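You operate a simulated robot arm through the tools that you are given. There is no shell and no other tool.

Carry out the task below with a simulated robot arm. There is one attempt and no reset: what you move stays moved.

## Task
Light the lamp, brush the dust off the deck, then switch it off.
Fine: put the brush back. Set down upright: brush. What is to be rubbed or washed off counts as gone when no trace of it is left.

It is judged by the outcome, as a careful person would: the job done as asked, and still so three seconds after it is handed in. It fails if anything else is knocked over, pushed out of place, dropped, spilled or broken.

## Robot
A 6-joint arm with a fingered hand, fixed in place. Base frame: the origin is on the floor under the middle of its stand, x ahead of it, y to its left, z up; the work surface is at about z = 0.88. Readings come in m, degrees, newtons and seconds.
With the tool pointing down near the work surface it reaches from about 0.44 to 0.8 m from the base axis. Its first joint turns from -166.0 to 166.0 degrees. Payload 4 kg.
The TCP is the grasp point between the finger pads, 0.02 m short of the fingertips. In the tool frame z runs along the fingers and y along their closing line. The gripper opens to 0.14 m; its body begins 0.054 m behind the TCP. The gripper is a hand of 3 fingers: y runs from the thumb to the fingers, the wrist lies at [0, 0, -0.215] in the tool frame.
Orientation is that of the tool frame in the base frame, as a unit quaternion [w, x, y, z]. With the fingers straight down and closing along the base's y, the tool's x points along the base's -x, its y along +y and its z along -z.

## Interface
- The arm moves only by the tool apply_moves. Its argument "targets" is one flat list of numbers, 6 for each row, row after row: the shift along the tool's x, y, z in m, then the turn, a rotation vector about the tool's x, y, z in degrees. In form: [x, y, z, rx, ry, rz, x, y, z, rx, ry, rz, ...]. A call has 1 to 20 rows; each row shifts and turns the commanded pose from where the row before left it, along the tool's axes as they then stand. Each row takes 0.2 s and may step no farther than 0.05 m and 8.6 degrees from the row before; otherwise, the whole call is refused. A pose out of reach is approached as far as the arm can. The call stops where the force on the tool passes 40 N (or 10 N more than at its start, if that is more) or the arm is blocked; 0.2 s more then pass. In this call time passes only in rows, and 0.2 s behind the last. The reply holds the time, the measured pose of the TCP, the force on the tool along the base axes, the opening and the grip force, in the units named above and with some noise, with the torque about the TCP (base axes, N m) and any sound that the robot's microphone picked up.
- Cameras (640 x 400 px; columns grow to the right, rows downward): "scene" is fixed at [0.0489, 0.6492, 1.673]; the picture's right is [-0.84, -0.55, 0.00], its down [-0.31, 0.47, -0.83] and it looks along [0.45, -0.69, -0.56] (base axes); focal length 324 px, centre (320, 200). "wrist" rides on the gripper at [0.074, -0.043, -0.079] in the tool frame; the picture's right is [0.50, 0.87, 0.00], its down [-0.59, 0.34, -0.73] and it looks along [-0.64, 0.37, 0.68] (tool axes); focal length 275 px, centre (320, 200). There is no depth. A picture from a camera that has moved, and an enlarged one, comes with that camera's place and axes in the base frame and with its lens.
- capture(camera): a new picture of that camera. No time passes.
- lift_body(by): moves the trunk up (or, below 0, down) by that many m; the arm rides with it, the base frame stays. It gives what a move gives, with no picture.
- set_fingers(finger1, finger2, thumb_bend): sets how far each is bent, from 0 (flat) to 100 (curled in); at 30 the hand is open as for a grip, at 70 the pads meet at the TCP. One left out holds its place. A second passes; each finger stops where it meets its share of the squeeze, and holds until it gets a number again. It is the only way to open and close the hand. It gives what a move gives, with no picture; readings hold the bend of each and the force on the fingers (four entries, about 0 where the hand has none), thumb and palm.
- inspect(camera, box): a new picture of the part [left, top, right, bottom] of that camera's present view, enlarged. No time passes.
- finish_job(): hands the job in; it is judged then, once.

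Places have to be worked out from the pictures, the camera data and where the tool is seen. Open the gripper and draw the arm clear of the work before you hand the job in, unless the task says otherwise.

The tools are called as name(argument=value, ...) on one line, values as JSON. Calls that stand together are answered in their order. apply_moves: Moves the arm, as the interface text tells. Its arguments: {"type":"object","properties":{"targets":{"type":"array","items":{"type":"number"}}},"required":["targets"]} The other tools are called the same way: lift_body (by) moves the trunk up or down; set_fingers (finger1, finger2, thumb_bend) moves the fingers one by one; capture (camera) takes a picture; inspect (camera, box) takes an enlarged picture of a part of a camera's view; finish_job () hands the job in.

At the start:

```text
time_s: 0.0
ee_pos: [0.3505, -0.2585, 1.2736]
orientation: [0.0, 0.0, 1.0, 0.0]
contact_force: [0.6, -0.3, -0.1]
wrist_torque: [0.03, 0.02, 0.03]
gripper_width: 0.1402
finger_force: 0.1
shape: jaw
bend: [30.0, 30.0, 30.0]
finger forces: [0.0, 0.1, 0.0, 0.0, 0.1, 0.1]
trunk travel left (down, up): [-0.2, 0.39]
```

scene: 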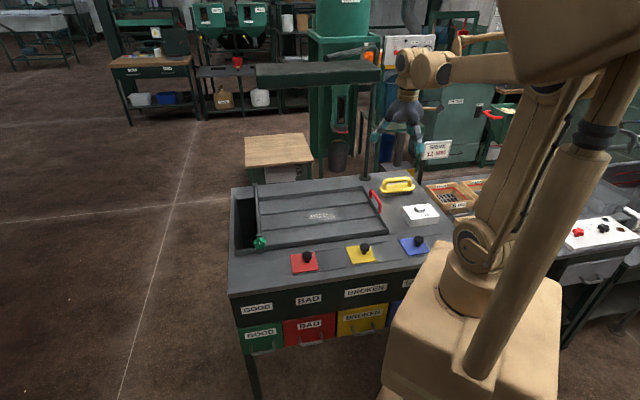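
wrist: 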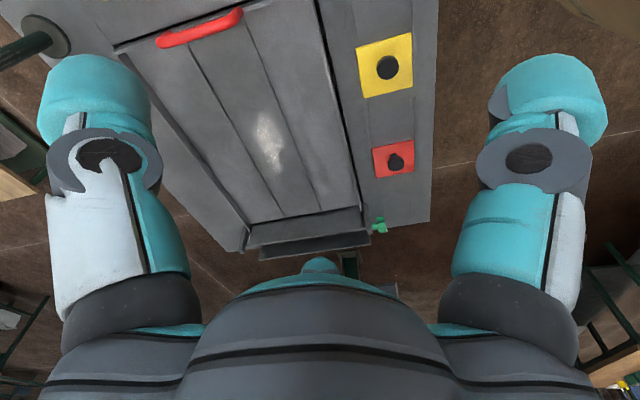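

I'll begin by looking at the bench close-up to find the lamp, its switch, the brush and the dust.

inspect(camera="scene", box=[220, 160, 460, 310])

inspect(camera="scene", box=[340, 100, 500, 200])

inspect(camera="scene", box=[400, 150, 640, 300])

inspect(camera="scene", box=[180, 20, 420, 170])

```text
2.67 times, centred on (340, 235) of scene
camera zoom: at [0.0489, 0.6492, 1.673], right [-0.84, -0.55, 0.0], down [-0.31, 0.47, -0.83], along [0.45, -0.69, -0.56], focal length 863 px, centre (267, 107)
```

zoom: 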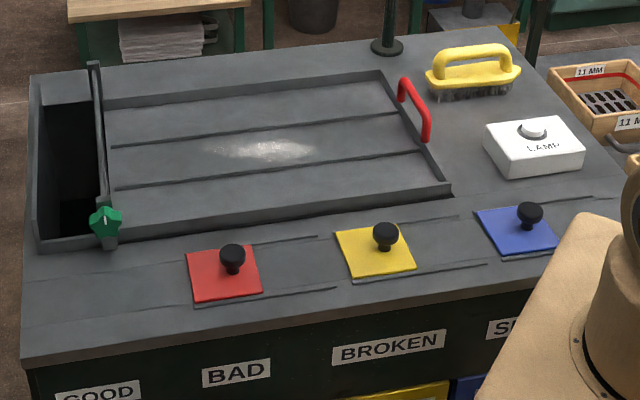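

```text
4.00 times, centred on (420, 150) of scene
camera zoom: at [0.0489, 0.6492, 1.673], right [-0.84, -0.55, 0.0], down [-0.31, 0.47, -0.83], along [0.45, -0.69, -0.56], focal length 1295 px, centre (-80, 400)
```

zoom: 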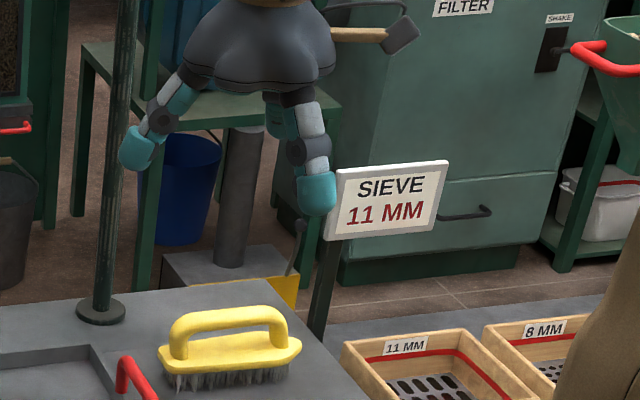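

```text
2.67 times, centred on (520, 225) of scene
camera zoom: at [0.0489, 0.6492, 1.673], right [-0.84, -0.55, 0.0], down [-0.31, 0.47, -0.83], along [0.45, -0.69, -0.56], focal length 863 px, centre (-213, 133)
```

zoom: 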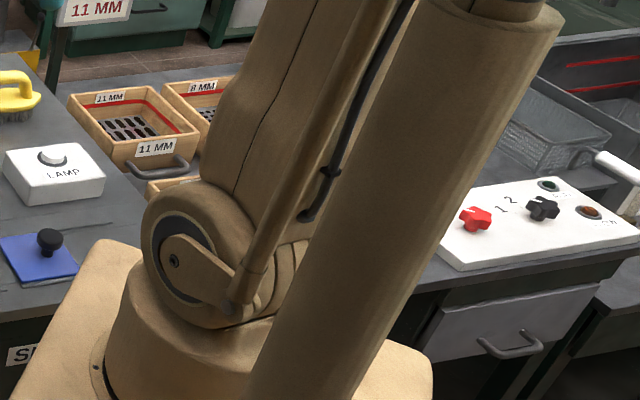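

```text
2.67 times, centred on (300, 95) of scene
camera zoom: at [0.0489, 0.6492, 1.673], right [-0.84, -0.55, 0.0], down [-0.31, 0.47, -0.83], along [0.45, -0.69, -0.56], focal length 863 px, centre (373, 480)
```

zoom: 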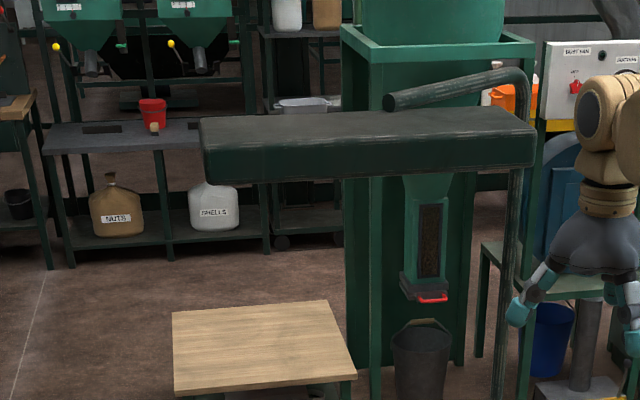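

The bench turns out to be set at about 45° to the base. I'll look closer at the lamp box, the brush and the dust before moving.

inspect(camera="scene", box=[392, 195, 448, 230])

inspect(camera="scene", box=[368, 165, 424, 200])

inspect(camera="scene", box=[280, 190, 360, 240])

inspect(camera="wrist", box=[100, 0, 460, 225])

```text
11.43 times, centred on (420, 212) of scene
camera zoom: at [0.0489, 0.6492, 1.673], right [-0.84, -0.55, 0.0], down [-0.31, 0.47, -0.83], along [0.45, -0.69, -0.56], focal length 3699 px, centre (-823, 57)
```

zoom: 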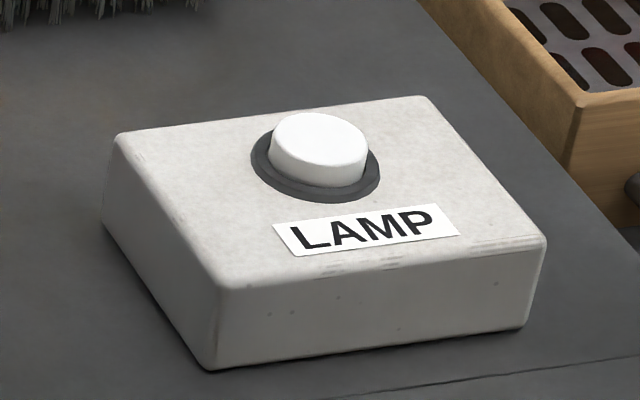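

```text
11.43 times, centred on (396, 182) of scene
camera zoom: at [0.0489, 0.6492, 1.673], right [-0.84, -0.55, 0.0], down [-0.31, 0.47, -0.83], along [0.45, -0.69, -0.56], focal length 3699 px, centre (-549, 400)
```

zoom: 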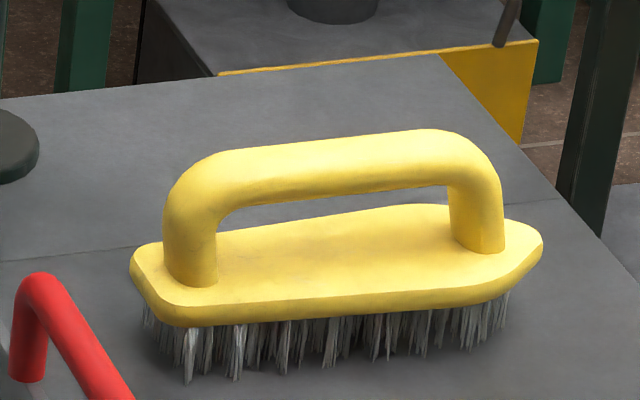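

```text
8.00 times, centred on (320, 215) of scene
camera zoom: at [0.0489, 0.6492, 1.673], right [-0.84, -0.55, 0.0], down [-0.31, 0.47, -0.83], along [0.45, -0.69, -0.56], focal length 2590 px, centre (320, 80)
```

zoom: 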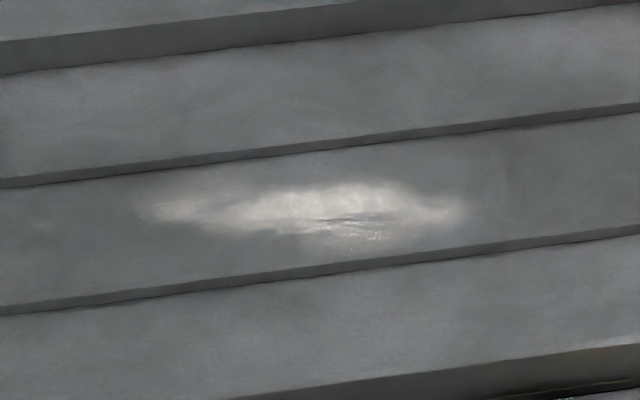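

```text
1.78 times, centred on (280, 112) of wrist
camera zoom: at [0.2762, -0.3006, 1.3525], right [-0.5, 0.87, 0.0], down [0.59, 0.34, 0.73], along [0.64, 0.37, -0.68], focal length 489 px, centre (391, 356)
```

zoom: 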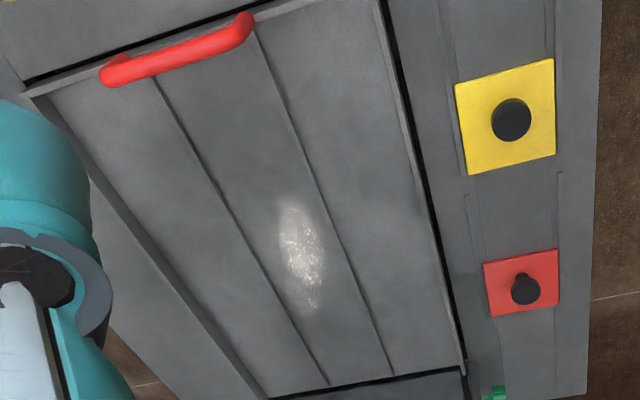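

The lamp switch is a round push button at about (0.287, -0.433, 0.933). The brush stands on its bristles at about (0.437, -0.553), with its handle axis near z=0.95. I'll turn the hand 45° to line up with the bench, well above everything.

apply_moves(targets=[0, 0, 0, 0, 0, -7.5, 0, 0, 0, 0, 0, -7.5, 0, 0, 0, 0, 0, -7.5, 0, 0, 0, 0, 0, -7.5, 0, 0, 0, 0, 0, -7.5, 0, 0, 0, 0, 0, -7.5])

```text
time_s: 1.4
ee_pos: [0.3555, -0.2523, 1.2738]
orientation: [-0.001, -0.381, 0.925, 0.0]
contact_force: [0.1, 0.9, -0.1]
wrist_torque: [0.02, 0.05, -0.01]
gripper_width: 0.14
finger_force: 0.0
shape: jaw
bend: [30.0, 30.0, 30.0]
finger forces: [0.1, 0.1, 0.0, 0.0, 0.0, 0.0]
out of reach, approached as far as the arm can: row 6
trunk travel left (down, up): [-0.2, 0.39]
```

The turn has worked: tool x now points along the bench's long axis. Next I'll set the hand to a pressing shape, with one finger as the pressing tip and the others curled away, and look at it.

set_fingers(finger1=70, finger2=70, thumb_bend=70)

capture(camera="wrist")

capture(camera="scene")

inspect(camera="scene", box=[340, 60, 460, 160])

```text
time_s: 2.4
ee_pos: [0.3563, -0.2512, 1.2728]
orientation: [-0.001, -0.38, 0.925, -0.001]
contact_force: [-0.3, -0.2, 0.4]
wrist_torque: [0.02, 0.01, -0.02]
gripper_width: 0.0041
finger_force: 0.1
shape: fingers
bend: [69.0, 69.0, 70.0]
finger forces: [0.0, 0.0, 0.0, 0.0, 0.0, 0.1]
trunk travel left (down, up): [-0.2, 0.39]
```

```text
taken
camera wrist: at [0.3329, -0.3339, 1.3524], right [-0.96, 0.26, 0.0], down [0.18, 0.66, 0.73], along [0.19, 0.71, -0.68], focal length 275 px, centre (320, 200)
```

wrist: 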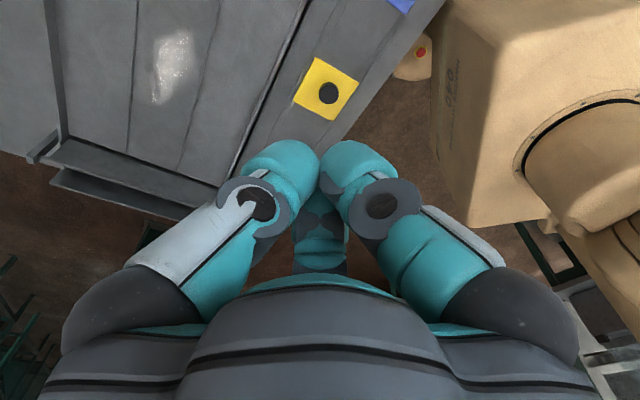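

```text
taken
```

scene: 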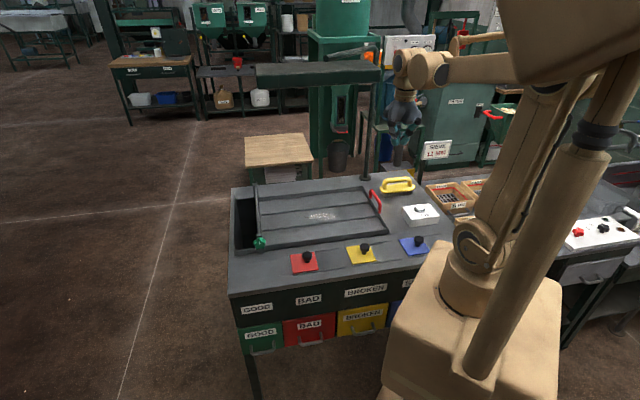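

```text
4.00 times, centred on (400, 110) of scene
camera zoom: at [0.0489, 0.6492, 1.673], right [-0.84, -0.55, 0.0], down [-0.31, 0.47, -0.83], along [0.45, -0.69, -0.56], focal length 1295 px, centre (0, 560)
```

zoom: 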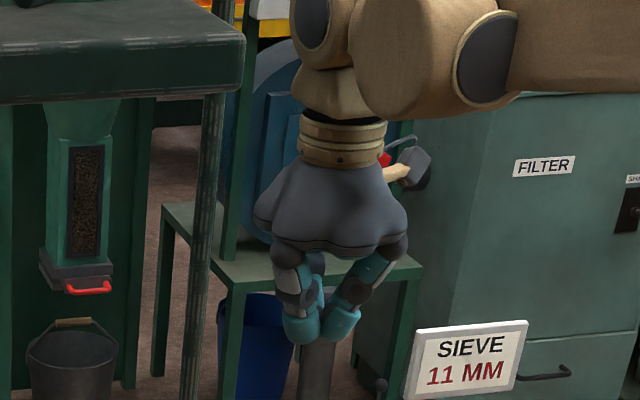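

With all digits at 70 the tips form a compact cluster, good enough to press a button that stands about 12 mm proud. I'll move over the lamp box and come part of the way down, then check the alignment.

apply_moves(targets=[0.042, -0.0195, 0, 0, 0, 0, 0.042, -0.0195, 0, 0, 0, 0, 0.042, -0.0195, 0, 0, 0, 0, 0.042, -0.0195, 0, 0, 0, 0, 0, 0, 0.04, 0, 0, 0, 0, 0, 0.04, 0, 0, 0, 0, 0, 0.04, 0, 0, 0, 0, 0, 0.04, 0, 0, 0, 0, 0, 0.04, 0, 0, 0, 0, 0, 0, 0, 0, 0])

capture(camera="wrist")

capture(camera="scene")

```text
time_s: 4.6
ee_pos: [0.3984, -0.2881, 1.0732]
orientation: [-0.002, -0.38, 0.925, 0.0]
contact_force: [0.6, -0.6, 0.3]
wrist_torque: [0.01, 0.0, 0.0]
gripper_width: 0.0042
finger_force: 0.0
shape: fingers
bend: [69.0, 69.0, 70.0]
finger forces: [0.0, 0.0, 0.0, 0.1, 0.0, 0.1]
out of reach, approached as far as the arm can: row 1, 2, 3, 4, 5
trunk travel left (down, up): [-0.2, 0.39]
```

```text
taken
camera wrist: at [0.3764, -0.3691, 1.1518], right [-0.96, 0.27, 0.0], down [0.18, 0.66, 0.73], along [0.19, 0.71, -0.68], focal length 275 px, centre (320, 200)
```

wrist: 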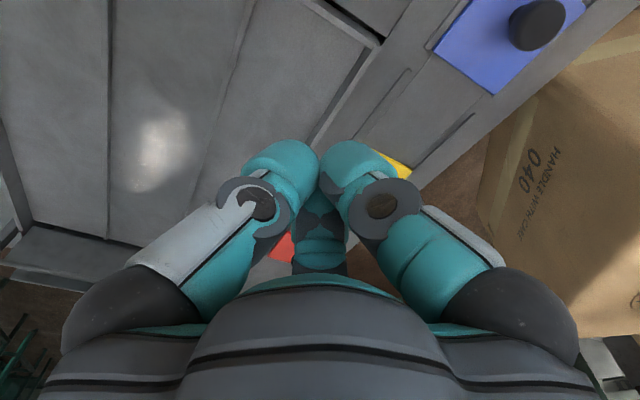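

```text
taken
```

scene: 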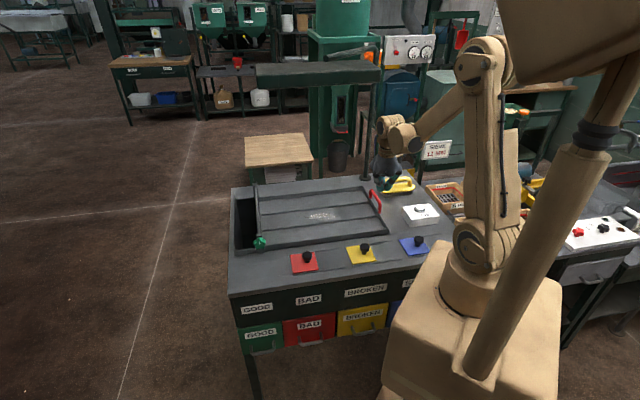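

Part of that move was clipped by the reach limit, and the TCP is at (0.398, -0.288, 1.073). From here, lower down, I'll move sideways to above the button at about (0.287, -0.433).

apply_moves(targets=[0.03616, -0.005, 0, 0, 0, 0, 0.03616, -0.005, 0, 0, 0, 0, 0.03616, -0.005, 0, 0, 0, 0, 0.03616, -0.005, 0, 0, 0, 0, 0.03616, -0.005, 0, 0, 0, 0, 0, 0, 0, 0, 0, 0])

capture(camera="wrist")

inspect(camera="scene", box=[340, 130, 500, 230])

```text
time_s: 6.0
ee_pos: [0.3996, -0.2878, 1.0719]
orientation: [-0.001, -0.38, 0.925, 0.0]
contact_force: [-0.1, 0.6, -0.4]
wrist_torque: [0.02, -0.03, 0.01]
gripper_width: 0.0042
finger_force: 0.0
shape: fingers
bend: [69.0, 69.0, 70.0]
finger forces: [0.0, 0.1, 0.0, 0.1, 0.0, 0.1]
out of reach, approached as far as the arm can: row 1, 2, 3, 4, 5
trunk travel left (down, up): [-0.2, 0.39]
```

```text
taken
camera wrist: at [0.3767, -0.3693, 1.152], right [-0.96, 0.27, 0.0], down [0.18, 0.66, 0.73], along [0.19, 0.71, -0.68], focal length 275 px, centre (320, 200)
```

wrist: 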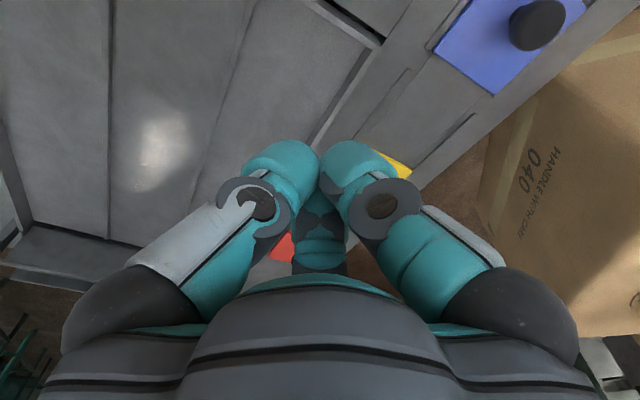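

```text
4.00 times, centred on (420, 180) of scene
camera zoom: at [0.0489, 0.6492, 1.673], right [-0.84, -0.55, 0.0], down [-0.31, 0.47, -0.83], along [0.45, -0.69, -0.56], focal length 1295 px, centre (-80, 280)
```

zoom: 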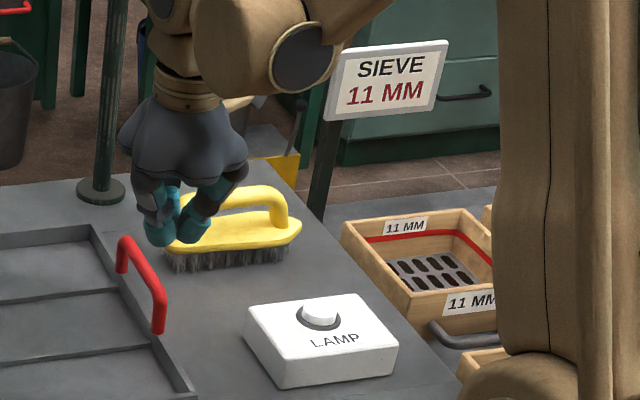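

The arm is held at that bearing, so with this yaw the last wrist joint seems to be at its limit. I'll turn the hand the other way by 180°, which gives the same grip line from the opposite side.

apply_moves(targets=[0, 0, 0, 0, 0, 8.5, 0, 0, 0, 0, 0, 8.5, 0, 0, 0, 0, 0, 8.5, 0, 0, 0, 0, 0, 8.5, 0, 0, 0, 0, 0, 8.5, 0, 0, 0, 0, 0, 8.5, 0, 0, 0, 0, 0, 8.5, 0, 0, 0, 0, 0, 8.5, 0, 0, 0, 0, 0, 8.5, 0, 0, 0, 0, 0, 8.5])

```text
time_s: 8.2
ee_pos: [0.3985, -0.2868, 1.0727]
orientation: [0.001, 0.343, 0.939, 0.0]
contact_force: [0.1, -0.1, 0.2]
wrist_torque: [-0.03, 0.01, 0.01]
gripper_width: 0.0043
finger_force: 0.1
shape: fingers
bend: [69.0, 69.0, 70.0]
finger forces: [0.0, 0.0, 0.0, 0.0, 0.1, 0.0]
trunk travel left (down, up): [-0.2, 0.39]
```

That turn was free. I'll continue another 95° so the tool's y lies across the brush handle, pointing away from the base.

apply_moves(targets=[0, 0, 0, 0, 0, 7.9, 0, 0, 0, 0, 0, 7.9, 0, 0, 0, 0, 0, 7.9, 0, 0, 0, 0, 0, 7.9, 0, 0, 0, 0, 0, 7.9, 0, 0, 0, 0, 0, 7.9, 0, 0, 0, 0, 0, 7.9, 0, 0, 0, 0, 0, 7.9, 0, 0, 0, 0, 0, 7.9, 0, 0, 0, 0, 0, 7.9, 0, 0, 0, 0, 0, 7.9, 0, 0, 0, 0, 0, 7.9])

capture(camera="wrist")

```text
time_s: 10.8
ee_pos: [0.4012, -0.2874, 1.0727]
orientation: [0.001, 0.923, 0.384, 0.0]
contact_force: [0.3, 0.0, 0.1]
wrist_torque: [-0.03, 0.03, 0.0]
gripper_width: 0.0042
finger_force: 0.1
shape: fingers
bend: [69.0, 69.0, 70.0]
finger forces: [0.1, 0.1, 0.1, 0.0, 0.1, 0.0]
trunk travel left (down, up): [-0.2, 0.39]
```

```text
taken
camera wrist: at [0.4219, -0.2037, 1.1512], right [0.97, -0.26, 0.0], down [-0.17, -0.66, 0.73], along [-0.19, -0.71, -0.68], focal length 275 px, centre (320, 200)
```

wrist: 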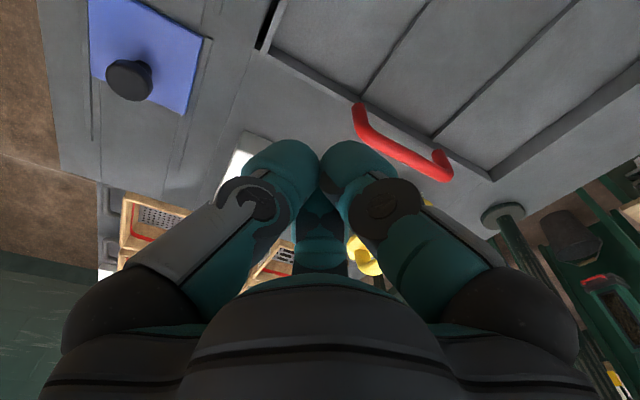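

The yaw is now correct. I'll move sideways over the lamp button.

apply_moves(targets=[-0.0367, 0.00434, 0, 0, 0, 0, -0.0367, 0.00434, 0, 0, 0, 0, -0.0367, 0.00434, 0, 0, 0, 0, -0.0367, 0.00434, 0, 0, 0, 0, -0.0367, 0.00434, 0, 0, 0, 0, 0, 0, 0, 0, 0, 0])

capture(camera="wrist")

inspect(camera="scene", box=[360, 130, 520, 230])

```text
time_s: 12.2
ee_pos: [0.2855, -0.4327, 1.0745]
orientation: [0.0, 0.923, 0.384, 0.001]
contact_force: [0.7, 0.1, -0.4]
wrist_torque: [0.04, -0.01, -0.01]
gripper_width: 0.0043
finger_force: 0.0
shape: fingers
bend: [69.0, 69.0, 70.0]
finger forces: [0.0, 0.0, 0.0, 0.0, 0.1, 0.1]
trunk travel left (down, up): [-0.2, 0.39]
```

```text
taken
camera wrist: at [0.3073, -0.3491, 1.1528], right [0.97, -0.25, 0.0], down [-0.17, -0.66, 0.73], along [-0.19, -0.71, -0.68], focal length 275 px, centre (320, 200)
```

wrist: 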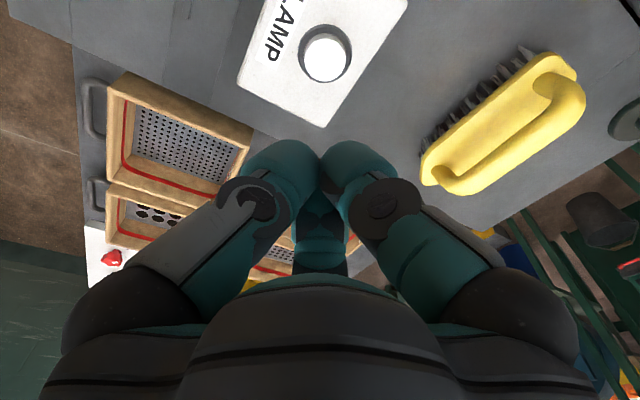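

```text
4.00 times, centred on (440, 180) of scene
camera zoom: at [0.0489, 0.6492, 1.673], right [-0.84, -0.55, 0.0], down [-0.31, 0.47, -0.83], along [0.45, -0.69, -0.56], focal length 1295 px, centre (-160, 280)
```

zoom: 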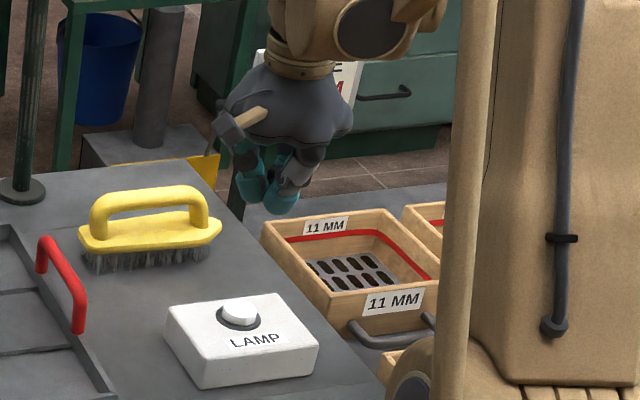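

The wrist camera puts the button at about (0.290, -0.428), which agrees with the scene camera to within a few mm. I'll shift by 4 mm and go down to just above the button.

apply_moves(targets=[0.004, 0, 0.03, 0, 0, 0, 0, 0, 0.03, 0, 0, 0, 0, 0, 0.03, 0, 0, 0, 0, 0, 0.018, 0, 0, 0, 0, 0, 0, 0, 0, 0])

inspect(camera="scene", box=[384, 165, 464, 235])

capture(camera="wrist")

```text
time_s: 13.4
ee_pos: [0.289, -0.4311, 0.9646]
orientation: [-0.001, 0.923, 0.384, -0.001]
contact_force: [0.3, 1.2, -1.2]
wrist_torque: [0.01, 0.0, 0.04]
gripper_width: 0.0041
finger_force: 0.1
shape: fingers
bend: [69.0, 69.0, 70.0]
finger forces: [0.0, 0.1, 0.1, 0.0, 0.1, 0.0]
trunk travel left (down, up): [-0.2, 0.39]
```

```text
5.71 times, centred on (424, 200) of scene
camera zoom: at [0.0489, 0.6492, 1.673], right [-0.84, -0.55, 0.0], down [-0.31, 0.47, -0.83], along [0.45, -0.69, -0.56], focal length 1850 px, centre (-274, 200)
```

zoom: 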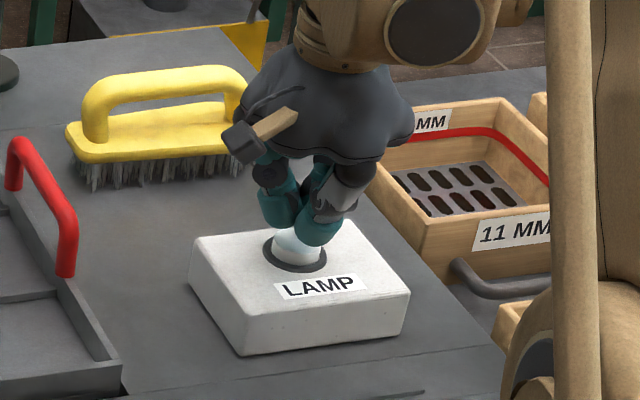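

```text
taken
camera wrist: at [0.3105, -0.3462, 1.0434], right [0.97, -0.26, 0.0], down [-0.17, -0.66, 0.73], along [-0.19, -0.71, -0.68], focal length 275 px, centre (320, 200)
```

wrist: 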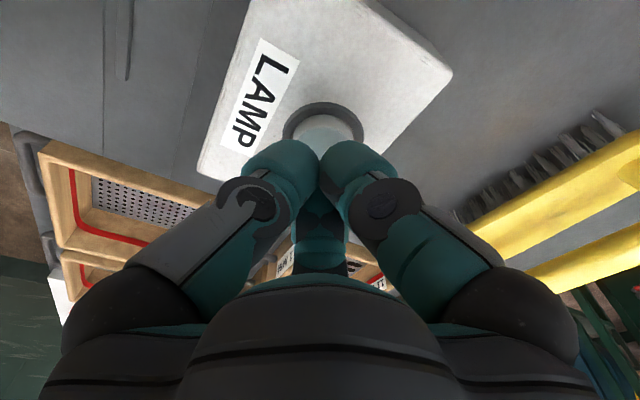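

The cluster is centred just above the button. I'll press down in small steps and watch the force and listen for sound.

apply_moves(targets=[0, 0, 0.004, 0, 0, 0, 0, 0, 0.004, 0, 0, 0, 0, 0, 0.003, 0, 0, 0, 0, 0, 0.003, 0, 0, 0])

```text
time_s: 14.4
ee_pos: [0.2874, -0.431, 0.9509]
orientation: [0.0, 0.923, 0.385, 0.0]
contact_force: [0.7, 0.4, 2.6]
wrist_torque: [0.02, -0.05, 0.0]
gripper_width: 0.0043
finger_force: 0.2
shape: fingers
bend: [69.0, 69.0, 70.0]
finger forces: [0.0, 0.0, 0.1, 0.0, 0.0, 0.0]
trunk travel left (down, up): [-0.2, 0.39]
heard: click
```

A click was heard at z=0.951. I'll lift off and check that the lamp is lit.

apply_moves(targets=[0, 0, -0.01, 0, 0, 0, 0, 0, -0.03, 0, 0, 0, 0, 0, -0.04, 0, 0, 0, 0, 0, -0.04, 0, 0, 0, 0, 0, -0.02, 0, 0, 0])

capture(camera="scene")

capture(camera="wrist")

```text
time_s: 15.6
ee_pos: [0.2883, -0.4323, 1.0904]
orientation: [0.0, 0.923, 0.384, 0.0]
contact_force: [0.2, -0.9, 0.1]
wrist_torque: [0.04, 0.0, 0.03]
gripper_width: 0.0043
finger_force: 0.0
shape: fingers
bend: [69.0, 69.0, 70.0]
finger forces: [0.0, 0.0, 0.0, 0.0, 0.0, 0.1]
trunk travel left (down, up): [-0.2, 0.39]
```

```text
taken
```

scene: 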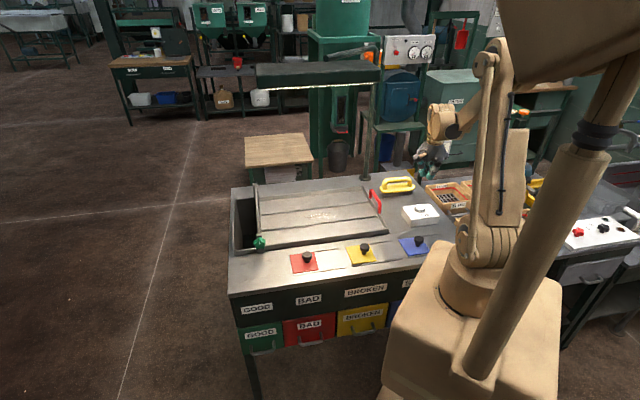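

```text
taken
camera wrist: at [0.3094, -0.3475, 1.1691], right [0.97, -0.26, 0.0], down [-0.17, -0.66, 0.73], along [-0.19, -0.71, -0.68], focal length 275 px, centre (320, 200)
```

wrist: 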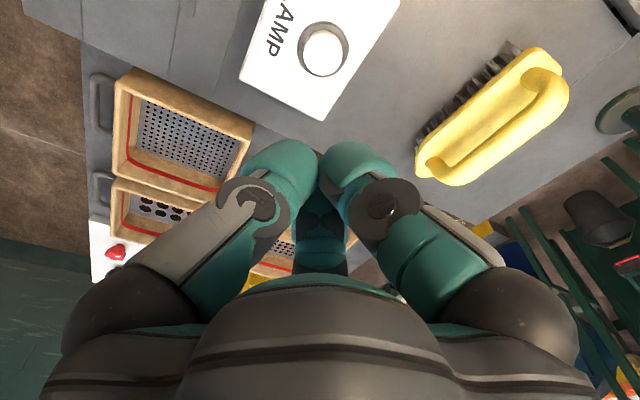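

The lamp is lit: its underside glows and the deck is brighter. Next is the brush, so I'll zoom in on it to fix where its handle is.

inspect(camera="wrist", box=[390, 20, 600, 200])

inspect(camera="scene", box=[360, 160, 440, 210])

inspect(camera="scene", box=[280, 190, 360, 240])

```text
2.22 times, centred on (495, 110) of wrist
camera zoom: at [0.3094, -0.3475, 1.1691], right [0.97, -0.26, 0.0], down [-0.17, -0.66, 0.73], along [-0.19, -0.71, -0.68], focal length 612 px, centre (-69, 400)
```

zoom: 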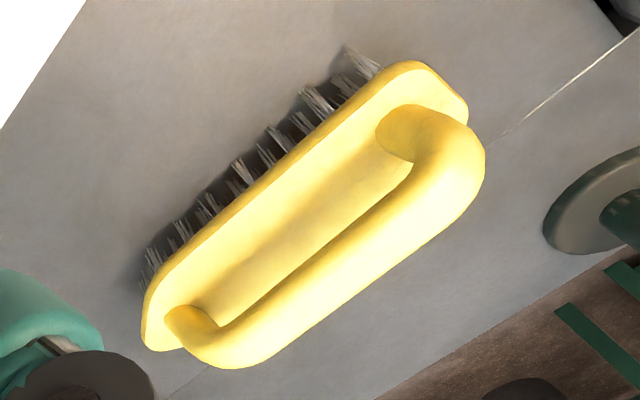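

```text
8.00 times, centred on (400, 185) of scene
camera zoom: at [0.0489, 0.6492, 1.673], right [-0.84, -0.55, 0.0], down [-0.31, 0.47, -0.83], along [0.45, -0.69, -0.56], focal length 2590 px, centre (-320, 320)
```

zoom: 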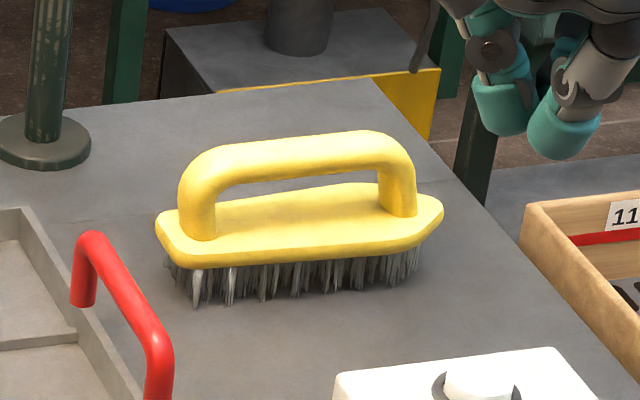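

```text
8.00 times, centred on (320, 215) of scene
camera zoom: at [0.0489, 0.6492, 1.673], right [-0.84, -0.55, 0.0], down [-0.31, 0.47, -0.83], along [0.45, -0.69, -0.56], focal length 2590 px, centre (320, 80)
```

zoom: 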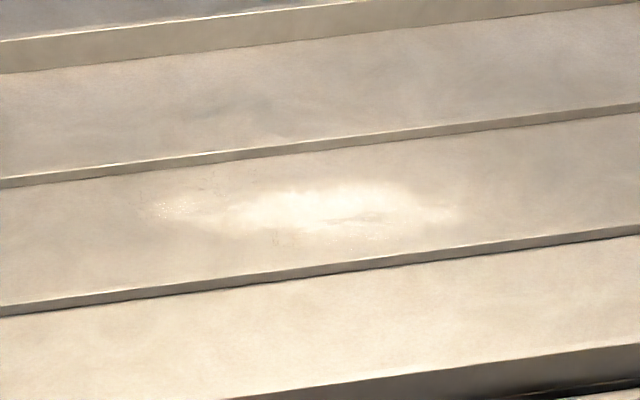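

Triangulating puts the handle near (0.437, -0.533), z about 0.95–0.96. I'll open the hand, move above the brush and check the alignment from there.

set_fingers(finger1=30, finger2=30, thumb_bend=30)

apply_moves(targets=[0.0066, 0.0353, 0, 0, 0, 0, 0.0066, 0.0353, 0, 0, 0, 0, 0.0066, 0.0353, 0, 0, 0, 0, 0.0066, 0.0353, 0, 0, 0, 0, 0.0066, 0.0353, 0, 0, 0, 0, 0, 0, 0, 0, 0, 0])

capture(camera="wrist")

inspect(camera="scene", box=[340, 110, 500, 210])

```text
time_s: 16.6
ee_pos: [0.2883, -0.4318, 1.0898]
orientation: [0.0, 0.924, 0.384, 0.0]
contact_force: [0.7, -0.1, 0.0]
wrist_torque: [-0.03, 0.0, 0.02]
gripper_width: 0.1242
finger_force: 0.0
shape: fingers
bend: [30.0, 30.0, 30.0]
finger forces: [0.0, 0.1, 0.1, 0.0, 0.0, 0.0]
trunk travel left (down, up): [-0.2, 0.39]
```

```text
time_s: 18.0
ee_pos: [0.4365, -0.5311, 1.089]
orientation: [0.0, 0.923, 0.384, -0.001]
contact_force: [0.5, -0.2, -0.7]
wrist_torque: [0.02, 0.0, 0.02]
gripper_width: 0.1239
finger_force: 0.0
shape: fingers
bend: [30.0, 30.0, 30.0]
finger forces: [0.0, 0.0, 0.0, 0.0, 0.0, 0.0]
trunk travel left (down, up): [-0.2, 0.39]
```

```text
taken
camera wrist: at [0.4583, -0.4476, 1.1682], right [0.97, -0.26, 0.0], down [-0.17, -0.66, 0.73], along [-0.19, -0.71, -0.68], focal length 275 px, centre (320, 200)
```

wrist: 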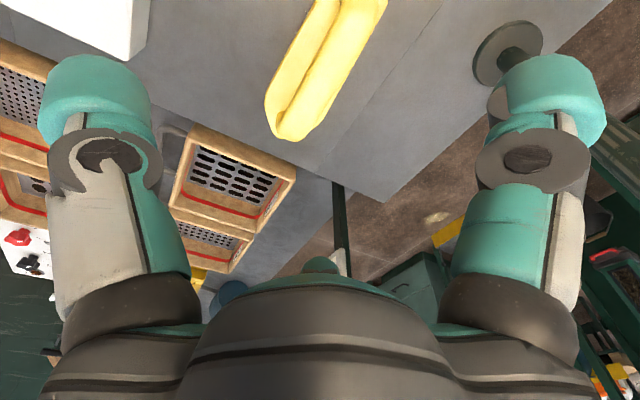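

```text
4.00 times, centred on (420, 160) of scene
camera zoom: at [0.0489, 0.6492, 1.673], right [-0.84, -0.55, 0.0], down [-0.31, 0.47, -0.83], along [0.45, -0.69, -0.56], focal length 1295 px, centre (-80, 360)
```

zoom: 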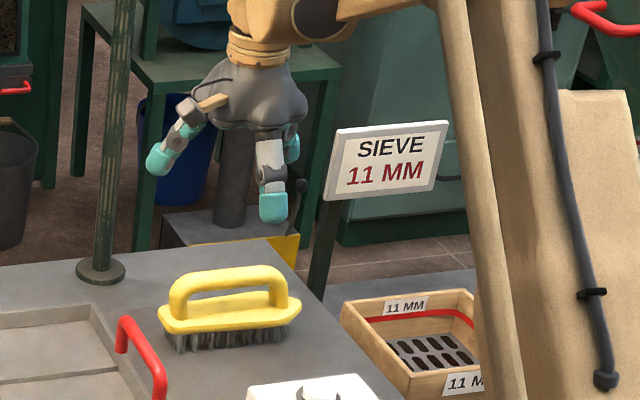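

The three digits sit radially: the thumb on the near side, the two fingers on the far side at ±x. That suits a bar running along tool x. I'll zoom in on the handle from here to centre the hand on it.

inspect(camera="wrist", box=[220, 0, 420, 150])

```text
2.67 times, centred on (320, 75) of wrist
camera zoom: at [0.4583, -0.4476, 1.1682], right [0.97, -0.26, 0.0], down [-0.17, -0.66, 0.73], along [-0.19, -0.71, -0.68], focal length 734 px, centre (320, 533)
```

zoom: 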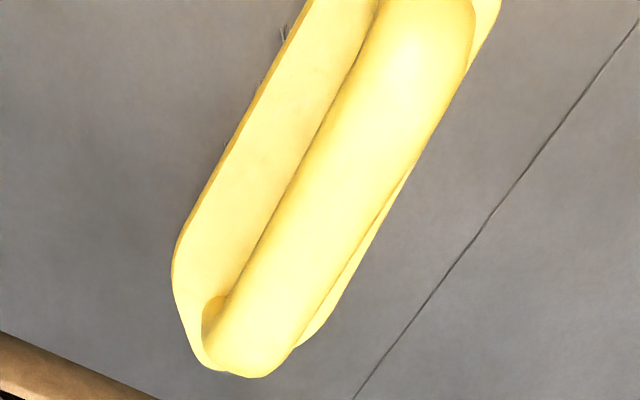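

From directly above, the handle axis is at r≈0.690, s≈-0.072, i.e. (0.437, -0.539), at z≈0.95. I'll make a small correction and go down part of the way, then check again.

apply_moves(targets=[-0.005, 0.006, 0, 0, 0, 0, 0, 0, 0.03, 0, 0, 0, 0, 0, 0.03, 0, 0, 0, 0, 0, 0.03, 0, 0, 0, 0, 0, 0.014, 0, 0, 0, 0, 0, 0, 0, 0, 0])

capture(camera="wrist")

inspect(camera="scene", box=[360, 140, 440, 200])

```text
time_s: 19.4
ee_pos: [0.4387, -0.5371, 0.9855]
orientation: [0.0, 0.923, 0.384, 0.0]
contact_force: [-0.8, -0.6, -0.1]
wrist_torque: [-0.01, -0.01, -0.01]
gripper_width: 0.1242
finger_force: 0.1
shape: fingers
bend: [30.0, 30.0, 30.0]
finger forces: [0.0, 0.1, 0.1, 0.1, 0.1, 0.0]
trunk travel left (down, up): [-0.2, 0.39]
```

```text
taken
camera wrist: at [0.4603, -0.4535, 1.0648], right [0.97, -0.26, 0.0], down [-0.17, -0.66, 0.73], along [-0.19, -0.71, -0.68], focal length 275 px, centre (320, 200)
```

wrist: 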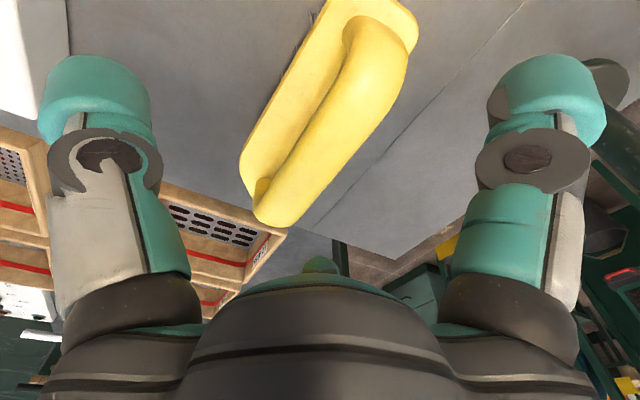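

```text
6.67 times, centred on (400, 170) of scene
camera zoom: at [0.0489, 0.6492, 1.673], right [-0.84, -0.55, 0.0], down [-0.31, 0.47, -0.83], along [0.45, -0.69, -0.56], focal length 2158 px, centre (-213, 400)
```

zoom: 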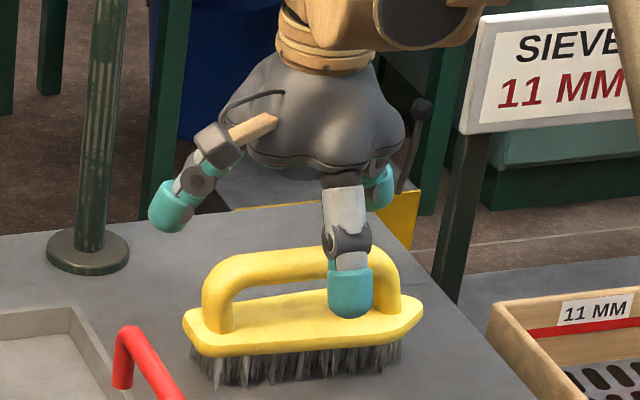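

The hand is centred over the handle to within about 3 mm, with the thumb on the near side and the fingers on the far side. I'll go down to the handle axis, z≈0.952.

apply_moves(targets=[0, -0.002, 0.012, 0, 0, 0, 0, 0, 0.012, 0, 0, 0, 0, 0, 0.009, 0, 0, 0, 0, 0, 0, 0, 0, 0])

inspect(camera="scene", box=[360, 150, 440, 200])

capture(camera="wrist")

```text
time_s: 20.4
ee_pos: [0.4354, -0.5384, 0.9538]
orientation: [0.0, 0.923, 0.384, 0.0]
contact_force: [-0.1, -0.1, -1.7]
wrist_torque: [-0.02, 0.03, 0.01]
gripper_width: 0.1245
finger_force: 0.1
shape: fingers
bend: [30.0, 30.0, 30.0]
finger forces: [0.0, 0.1, 0.1, 0.0, 0.0, 0.0]
trunk travel left (down, up): [-0.2, 0.39]
```

```text
8.00 times, centred on (400, 175) of scene
camera zoom: at [0.0489, 0.6492, 1.673], right [-0.84, -0.55, 0.0], down [-0.31, 0.47, -0.83], along [0.45, -0.69, -0.56], focal length 2590 px, centre (-320, 400)
```

zoom: 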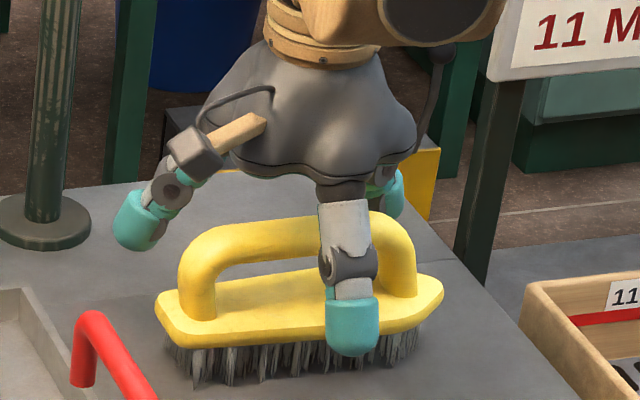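

```text
taken
camera wrist: at [0.4576, -0.4537, 1.0326], right [0.97, -0.26, 0.0], down [-0.17, -0.66, 0.73], along [-0.19, -0.71, -0.68], focal length 275 px, centre (320, 200)
```

wrist: 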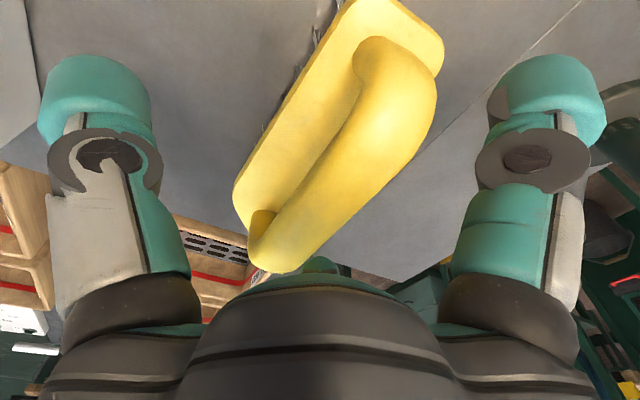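

The TCP is at the handle's height and the handle lies between the thumb and the fingers. I'll close the hand on it.

set_fingers(finger1=75, finger2=75, thumb_bend=75)

capture(camera="wrist")

inspect(camera="scene", box=[360, 150, 440, 200])

```text
time_s: 21.4
ee_pos: [0.4367, -0.5374, 0.9543]
orientation: [0.001, 0.923, 0.384, 0.0]
contact_force: [0.1, -0.2, 0.6]
wrist_torque: [0.0, -0.05, -0.02]
gripper_width: 0.0266
finger_force: 28.2
shape: fingers
bend: [62.0, 62.0, 62.0]
finger forces: [14.2, 14.1, 0.1, 0.0, 27.9, 0.0]
trunk travel left (down, up): [-0.2, 0.39]
```

```text
taken
camera wrist: at [0.4577, -0.4538, 1.0326], right [0.97, -0.26, 0.0], down [-0.17, -0.66, 0.73], along [-0.19, -0.71, -0.68], focal length 275 px, centre (320, 200)
```

wrist: 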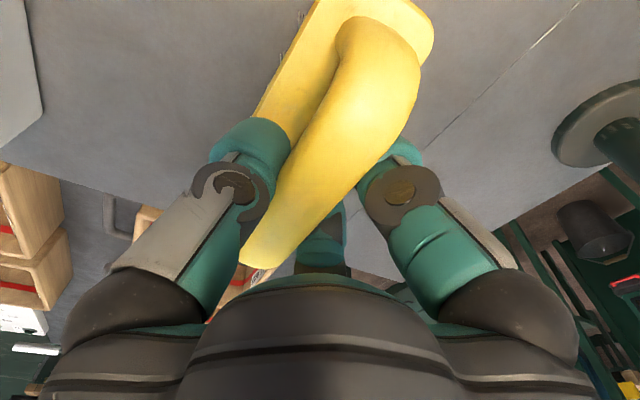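

```text
8.00 times, centred on (400, 175) of scene
camera zoom: at [0.0489, 0.6492, 1.673], right [-0.84, -0.55, 0.0], down [-0.31, 0.47, -0.83], along [0.45, -0.69, -0.56], focal length 2590 px, centre (-320, 400)
```

zoom: 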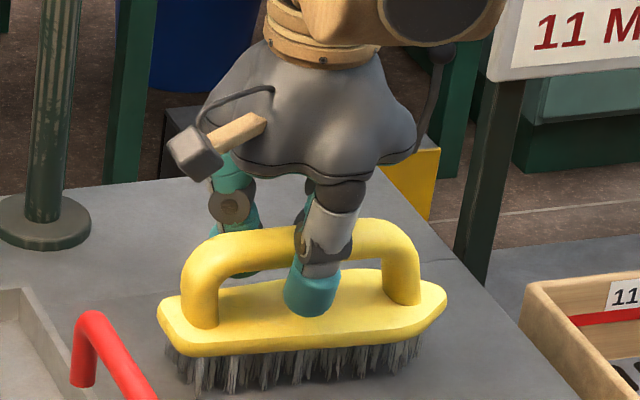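

The handle is held at about 28 N. I'll lift the brush straight up a little to confirm it's held level, and look at the whole arm against the lamp bar.

apply_moves(targets=[0, 0, -0.01, 0, 0, 0, 0, 0, -0.02, 0, 0, 0, 0, 0, -0.03, 0, 0, 0, 0, 0, -0.03, 0, 0, 0, 0, 0, 0, 0, 0, 0])

capture(camera="scene")

inspect(camera="scene", box=[240, 30, 520, 205])

capture(camera="wrist")

```text
time_s: 22.6
ee_pos: [0.4348, -0.5369, 1.0449]
orientation: [0.0, 0.923, 0.385, 0.0]
contact_force: [-0.5, -0.8, -0.3]
wrist_torque: [0.0, 0.02, 0.01]
gripper_width: 0.0263
finger_force: 27.9
shape: fingers
bend: [62.0, 62.0, 62.0]
finger forces: [14.3, 14.1, 0.1, 0.0, 28.0, 0.1]
trunk travel left (down, up): [-0.2, 0.39]
```

```text
taken
```

scene: 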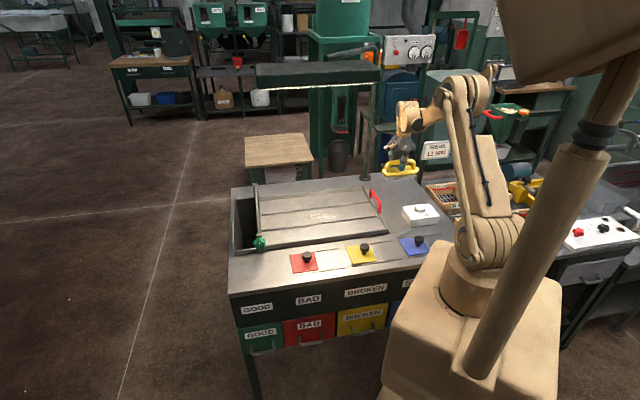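

```text
2.29 times, centred on (380, 118) of scene
camera zoom: at [0.0489, 0.6492, 1.673], right [-0.84, -0.55, 0.0], down [-0.31, 0.47, -0.83], along [0.45, -0.69, -0.56], focal length 740 px, centre (183, 389)
```

zoom: 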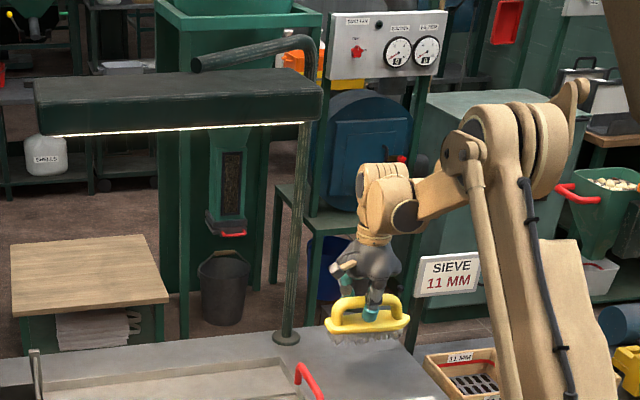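

```text
taken
camera wrist: at [0.4576, -0.4534, 1.1235], right [0.97, -0.26, 0.0], down [-0.17, -0.66, 0.73], along [-0.19, -0.71, -0.68], focal length 275 px, centre (320, 200)
```

wrist: 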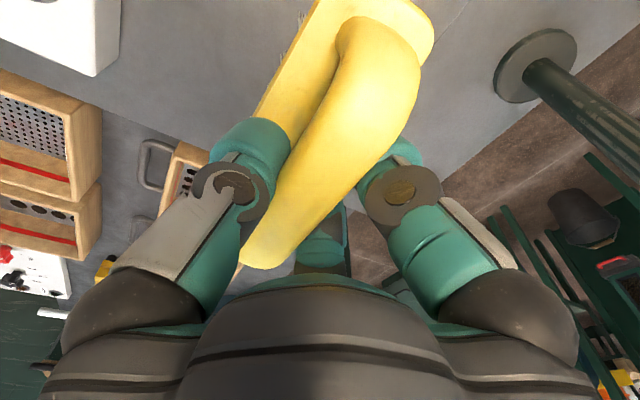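

The brush is held level and has come off the bench cleanly. The wrist's top is about 0.1 m below the lamp bar at this height, so I'll carry it over the dust at roughly s≈0.29, r≈0.588, i.e. (0.62, -0.21).

apply_moves(targets=[0.03, -0.0165, 0, 0, 0, 0, 0.04, -0.0165, 0, 0, 0, 0, 0.042, -0.0165, 0, 0, 0, 0, 0.042, -0.0165, 0, 0, 0, 0, 0.042, -0.0165, 0, 0, 0, 0, 0.042, -0.0165, 0, 0, 0, 0, 0.042, 0, 0, 0, 0, 0, 0.042, 0, 0, 0, 0, 0, 0.04, 0, 0, 0, 0, 0, 0, 0, 0, 0, 0, 0])

capture(camera="scene")

capture(camera="wrist")

inspect(camera="scene", box=[240, 130, 400, 250])

```text
time_s: 24.8
ee_pos: [0.6223, -0.2114, 1.0429]
orientation: [0.0, 0.923, 0.385, 0.0]
contact_force: [-0.1, -0.2, -0.4]
wrist_torque: [-0.01, -0.02, -0.01]
gripper_width: 0.0263
finger_force: 27.7
shape: fingers
bend: [62.0, 62.0, 62.0]
finger forces: [14.2, 14.1, 0.0, 0.0, 27.7, 0.0]
trunk travel left (down, up): [-0.2, 0.39]
```

```text
taken
```

scene: 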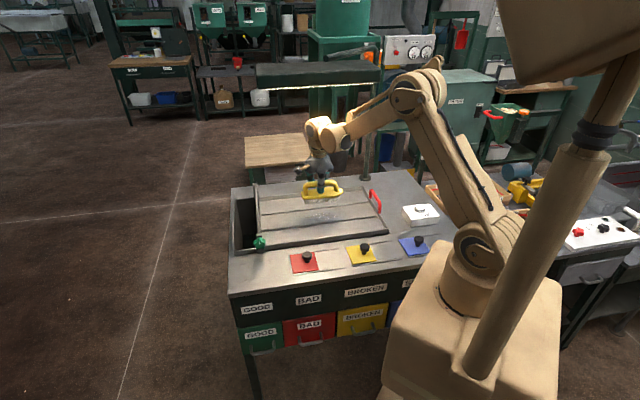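

```text
taken
camera wrist: at [0.6431, -0.1275, 1.1227], right [0.97, -0.26, 0.0], down [-0.17, -0.66, 0.73], along [-0.19, -0.71, -0.68], focal length 275 px, centre (320, 200)
```

wrist: 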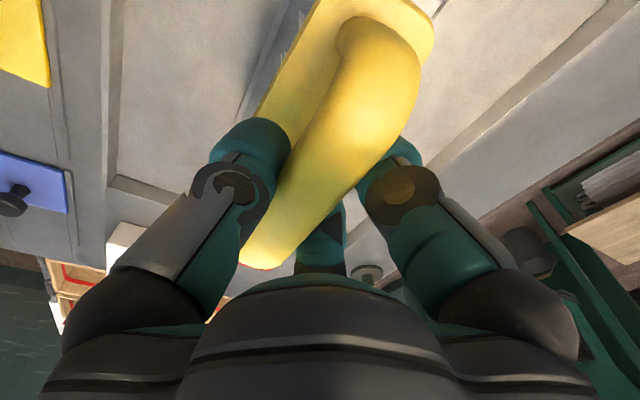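

```text
3.33 times, centred on (320, 190) of scene
camera zoom: at [0.0489, 0.6492, 1.673], right [-0.84, -0.55, 0.0], down [-0.31, 0.47, -0.83], along [0.45, -0.69, -0.56], focal length 1079 px, centre (320, 233)
```

zoom: 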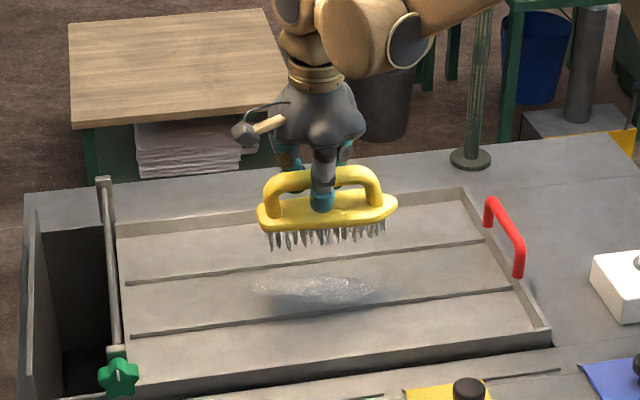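

The brush hangs right over the dust patch. I'll lower it to just above the deck and then feel for contact.

apply_moves(targets=[0, 0, 0.025, 0, 0, 0, 0, 0, 0.025, 0, 0, 0, 0, 0, 0.025, 0, 0, 0, 0, 0, 0, 0, 0, 0])

inspect(camera="scene", box=[260, 170, 380, 250])

```text
time_s: 25.8
ee_pos: [0.6194, -0.2129, 0.9692]
orientation: [0.0, 0.923, 0.384, 0.0]
contact_force: [0.6, 0.8, -1.2]
wrist_torque: [-0.03, 0.02, -0.02]
gripper_width: 0.026
finger_force: 28.3
shape: fingers
bend: [63.0, 62.0, 62.0]
finger forces: [14.2, 14.2, 0.0, 0.0, 28.0, 0.0]
trunk travel left (down, up): [-0.2, 0.39]
```

```text
5.00 times, centred on (320, 210) of scene
camera zoom: at [0.0489, 0.6492, 1.673], right [-0.84, -0.55, 0.0], down [-0.31, 0.47, -0.83], along [0.45, -0.69, -0.56], focal length 1618 px, centre (320, 150)
```

zoom: 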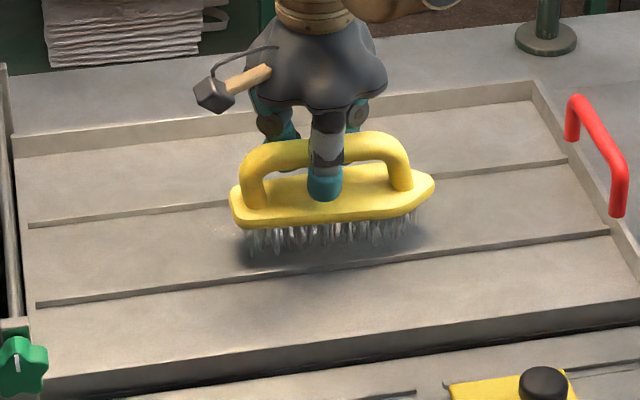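

The bristles are just above the surface, and the brush sits about 3 cm to the right of the patch's centre. I'll feel for contact with small downward steps.

apply_moves(targets=[0.01, 0, 0.004, 0, 0, 0, 0.01, 0, 0.004, 0, 0, 0, 0.01, 0, 0.003, 0, 0, 0, 0, 0, 0.003, 0, 0, 0])

```text
time_s: 26.8
ee_pos: [0.6432, -0.1904, 0.9553]
orientation: [0.0, 0.923, 0.384, 0.0]
contact_force: [0.0, -0.2, -0.6]
wrist_torque: [-0.01, -0.02, -0.02]
gripper_width: 0.0264
finger_force: 28.3
shape: fingers
bend: [63.0, 62.0, 62.0]
finger forces: [14.3, 14.2, 0.0, 0.1, 28.0, 0.0]
trunk travel left (down, up): [-0.2, 0.39]
```

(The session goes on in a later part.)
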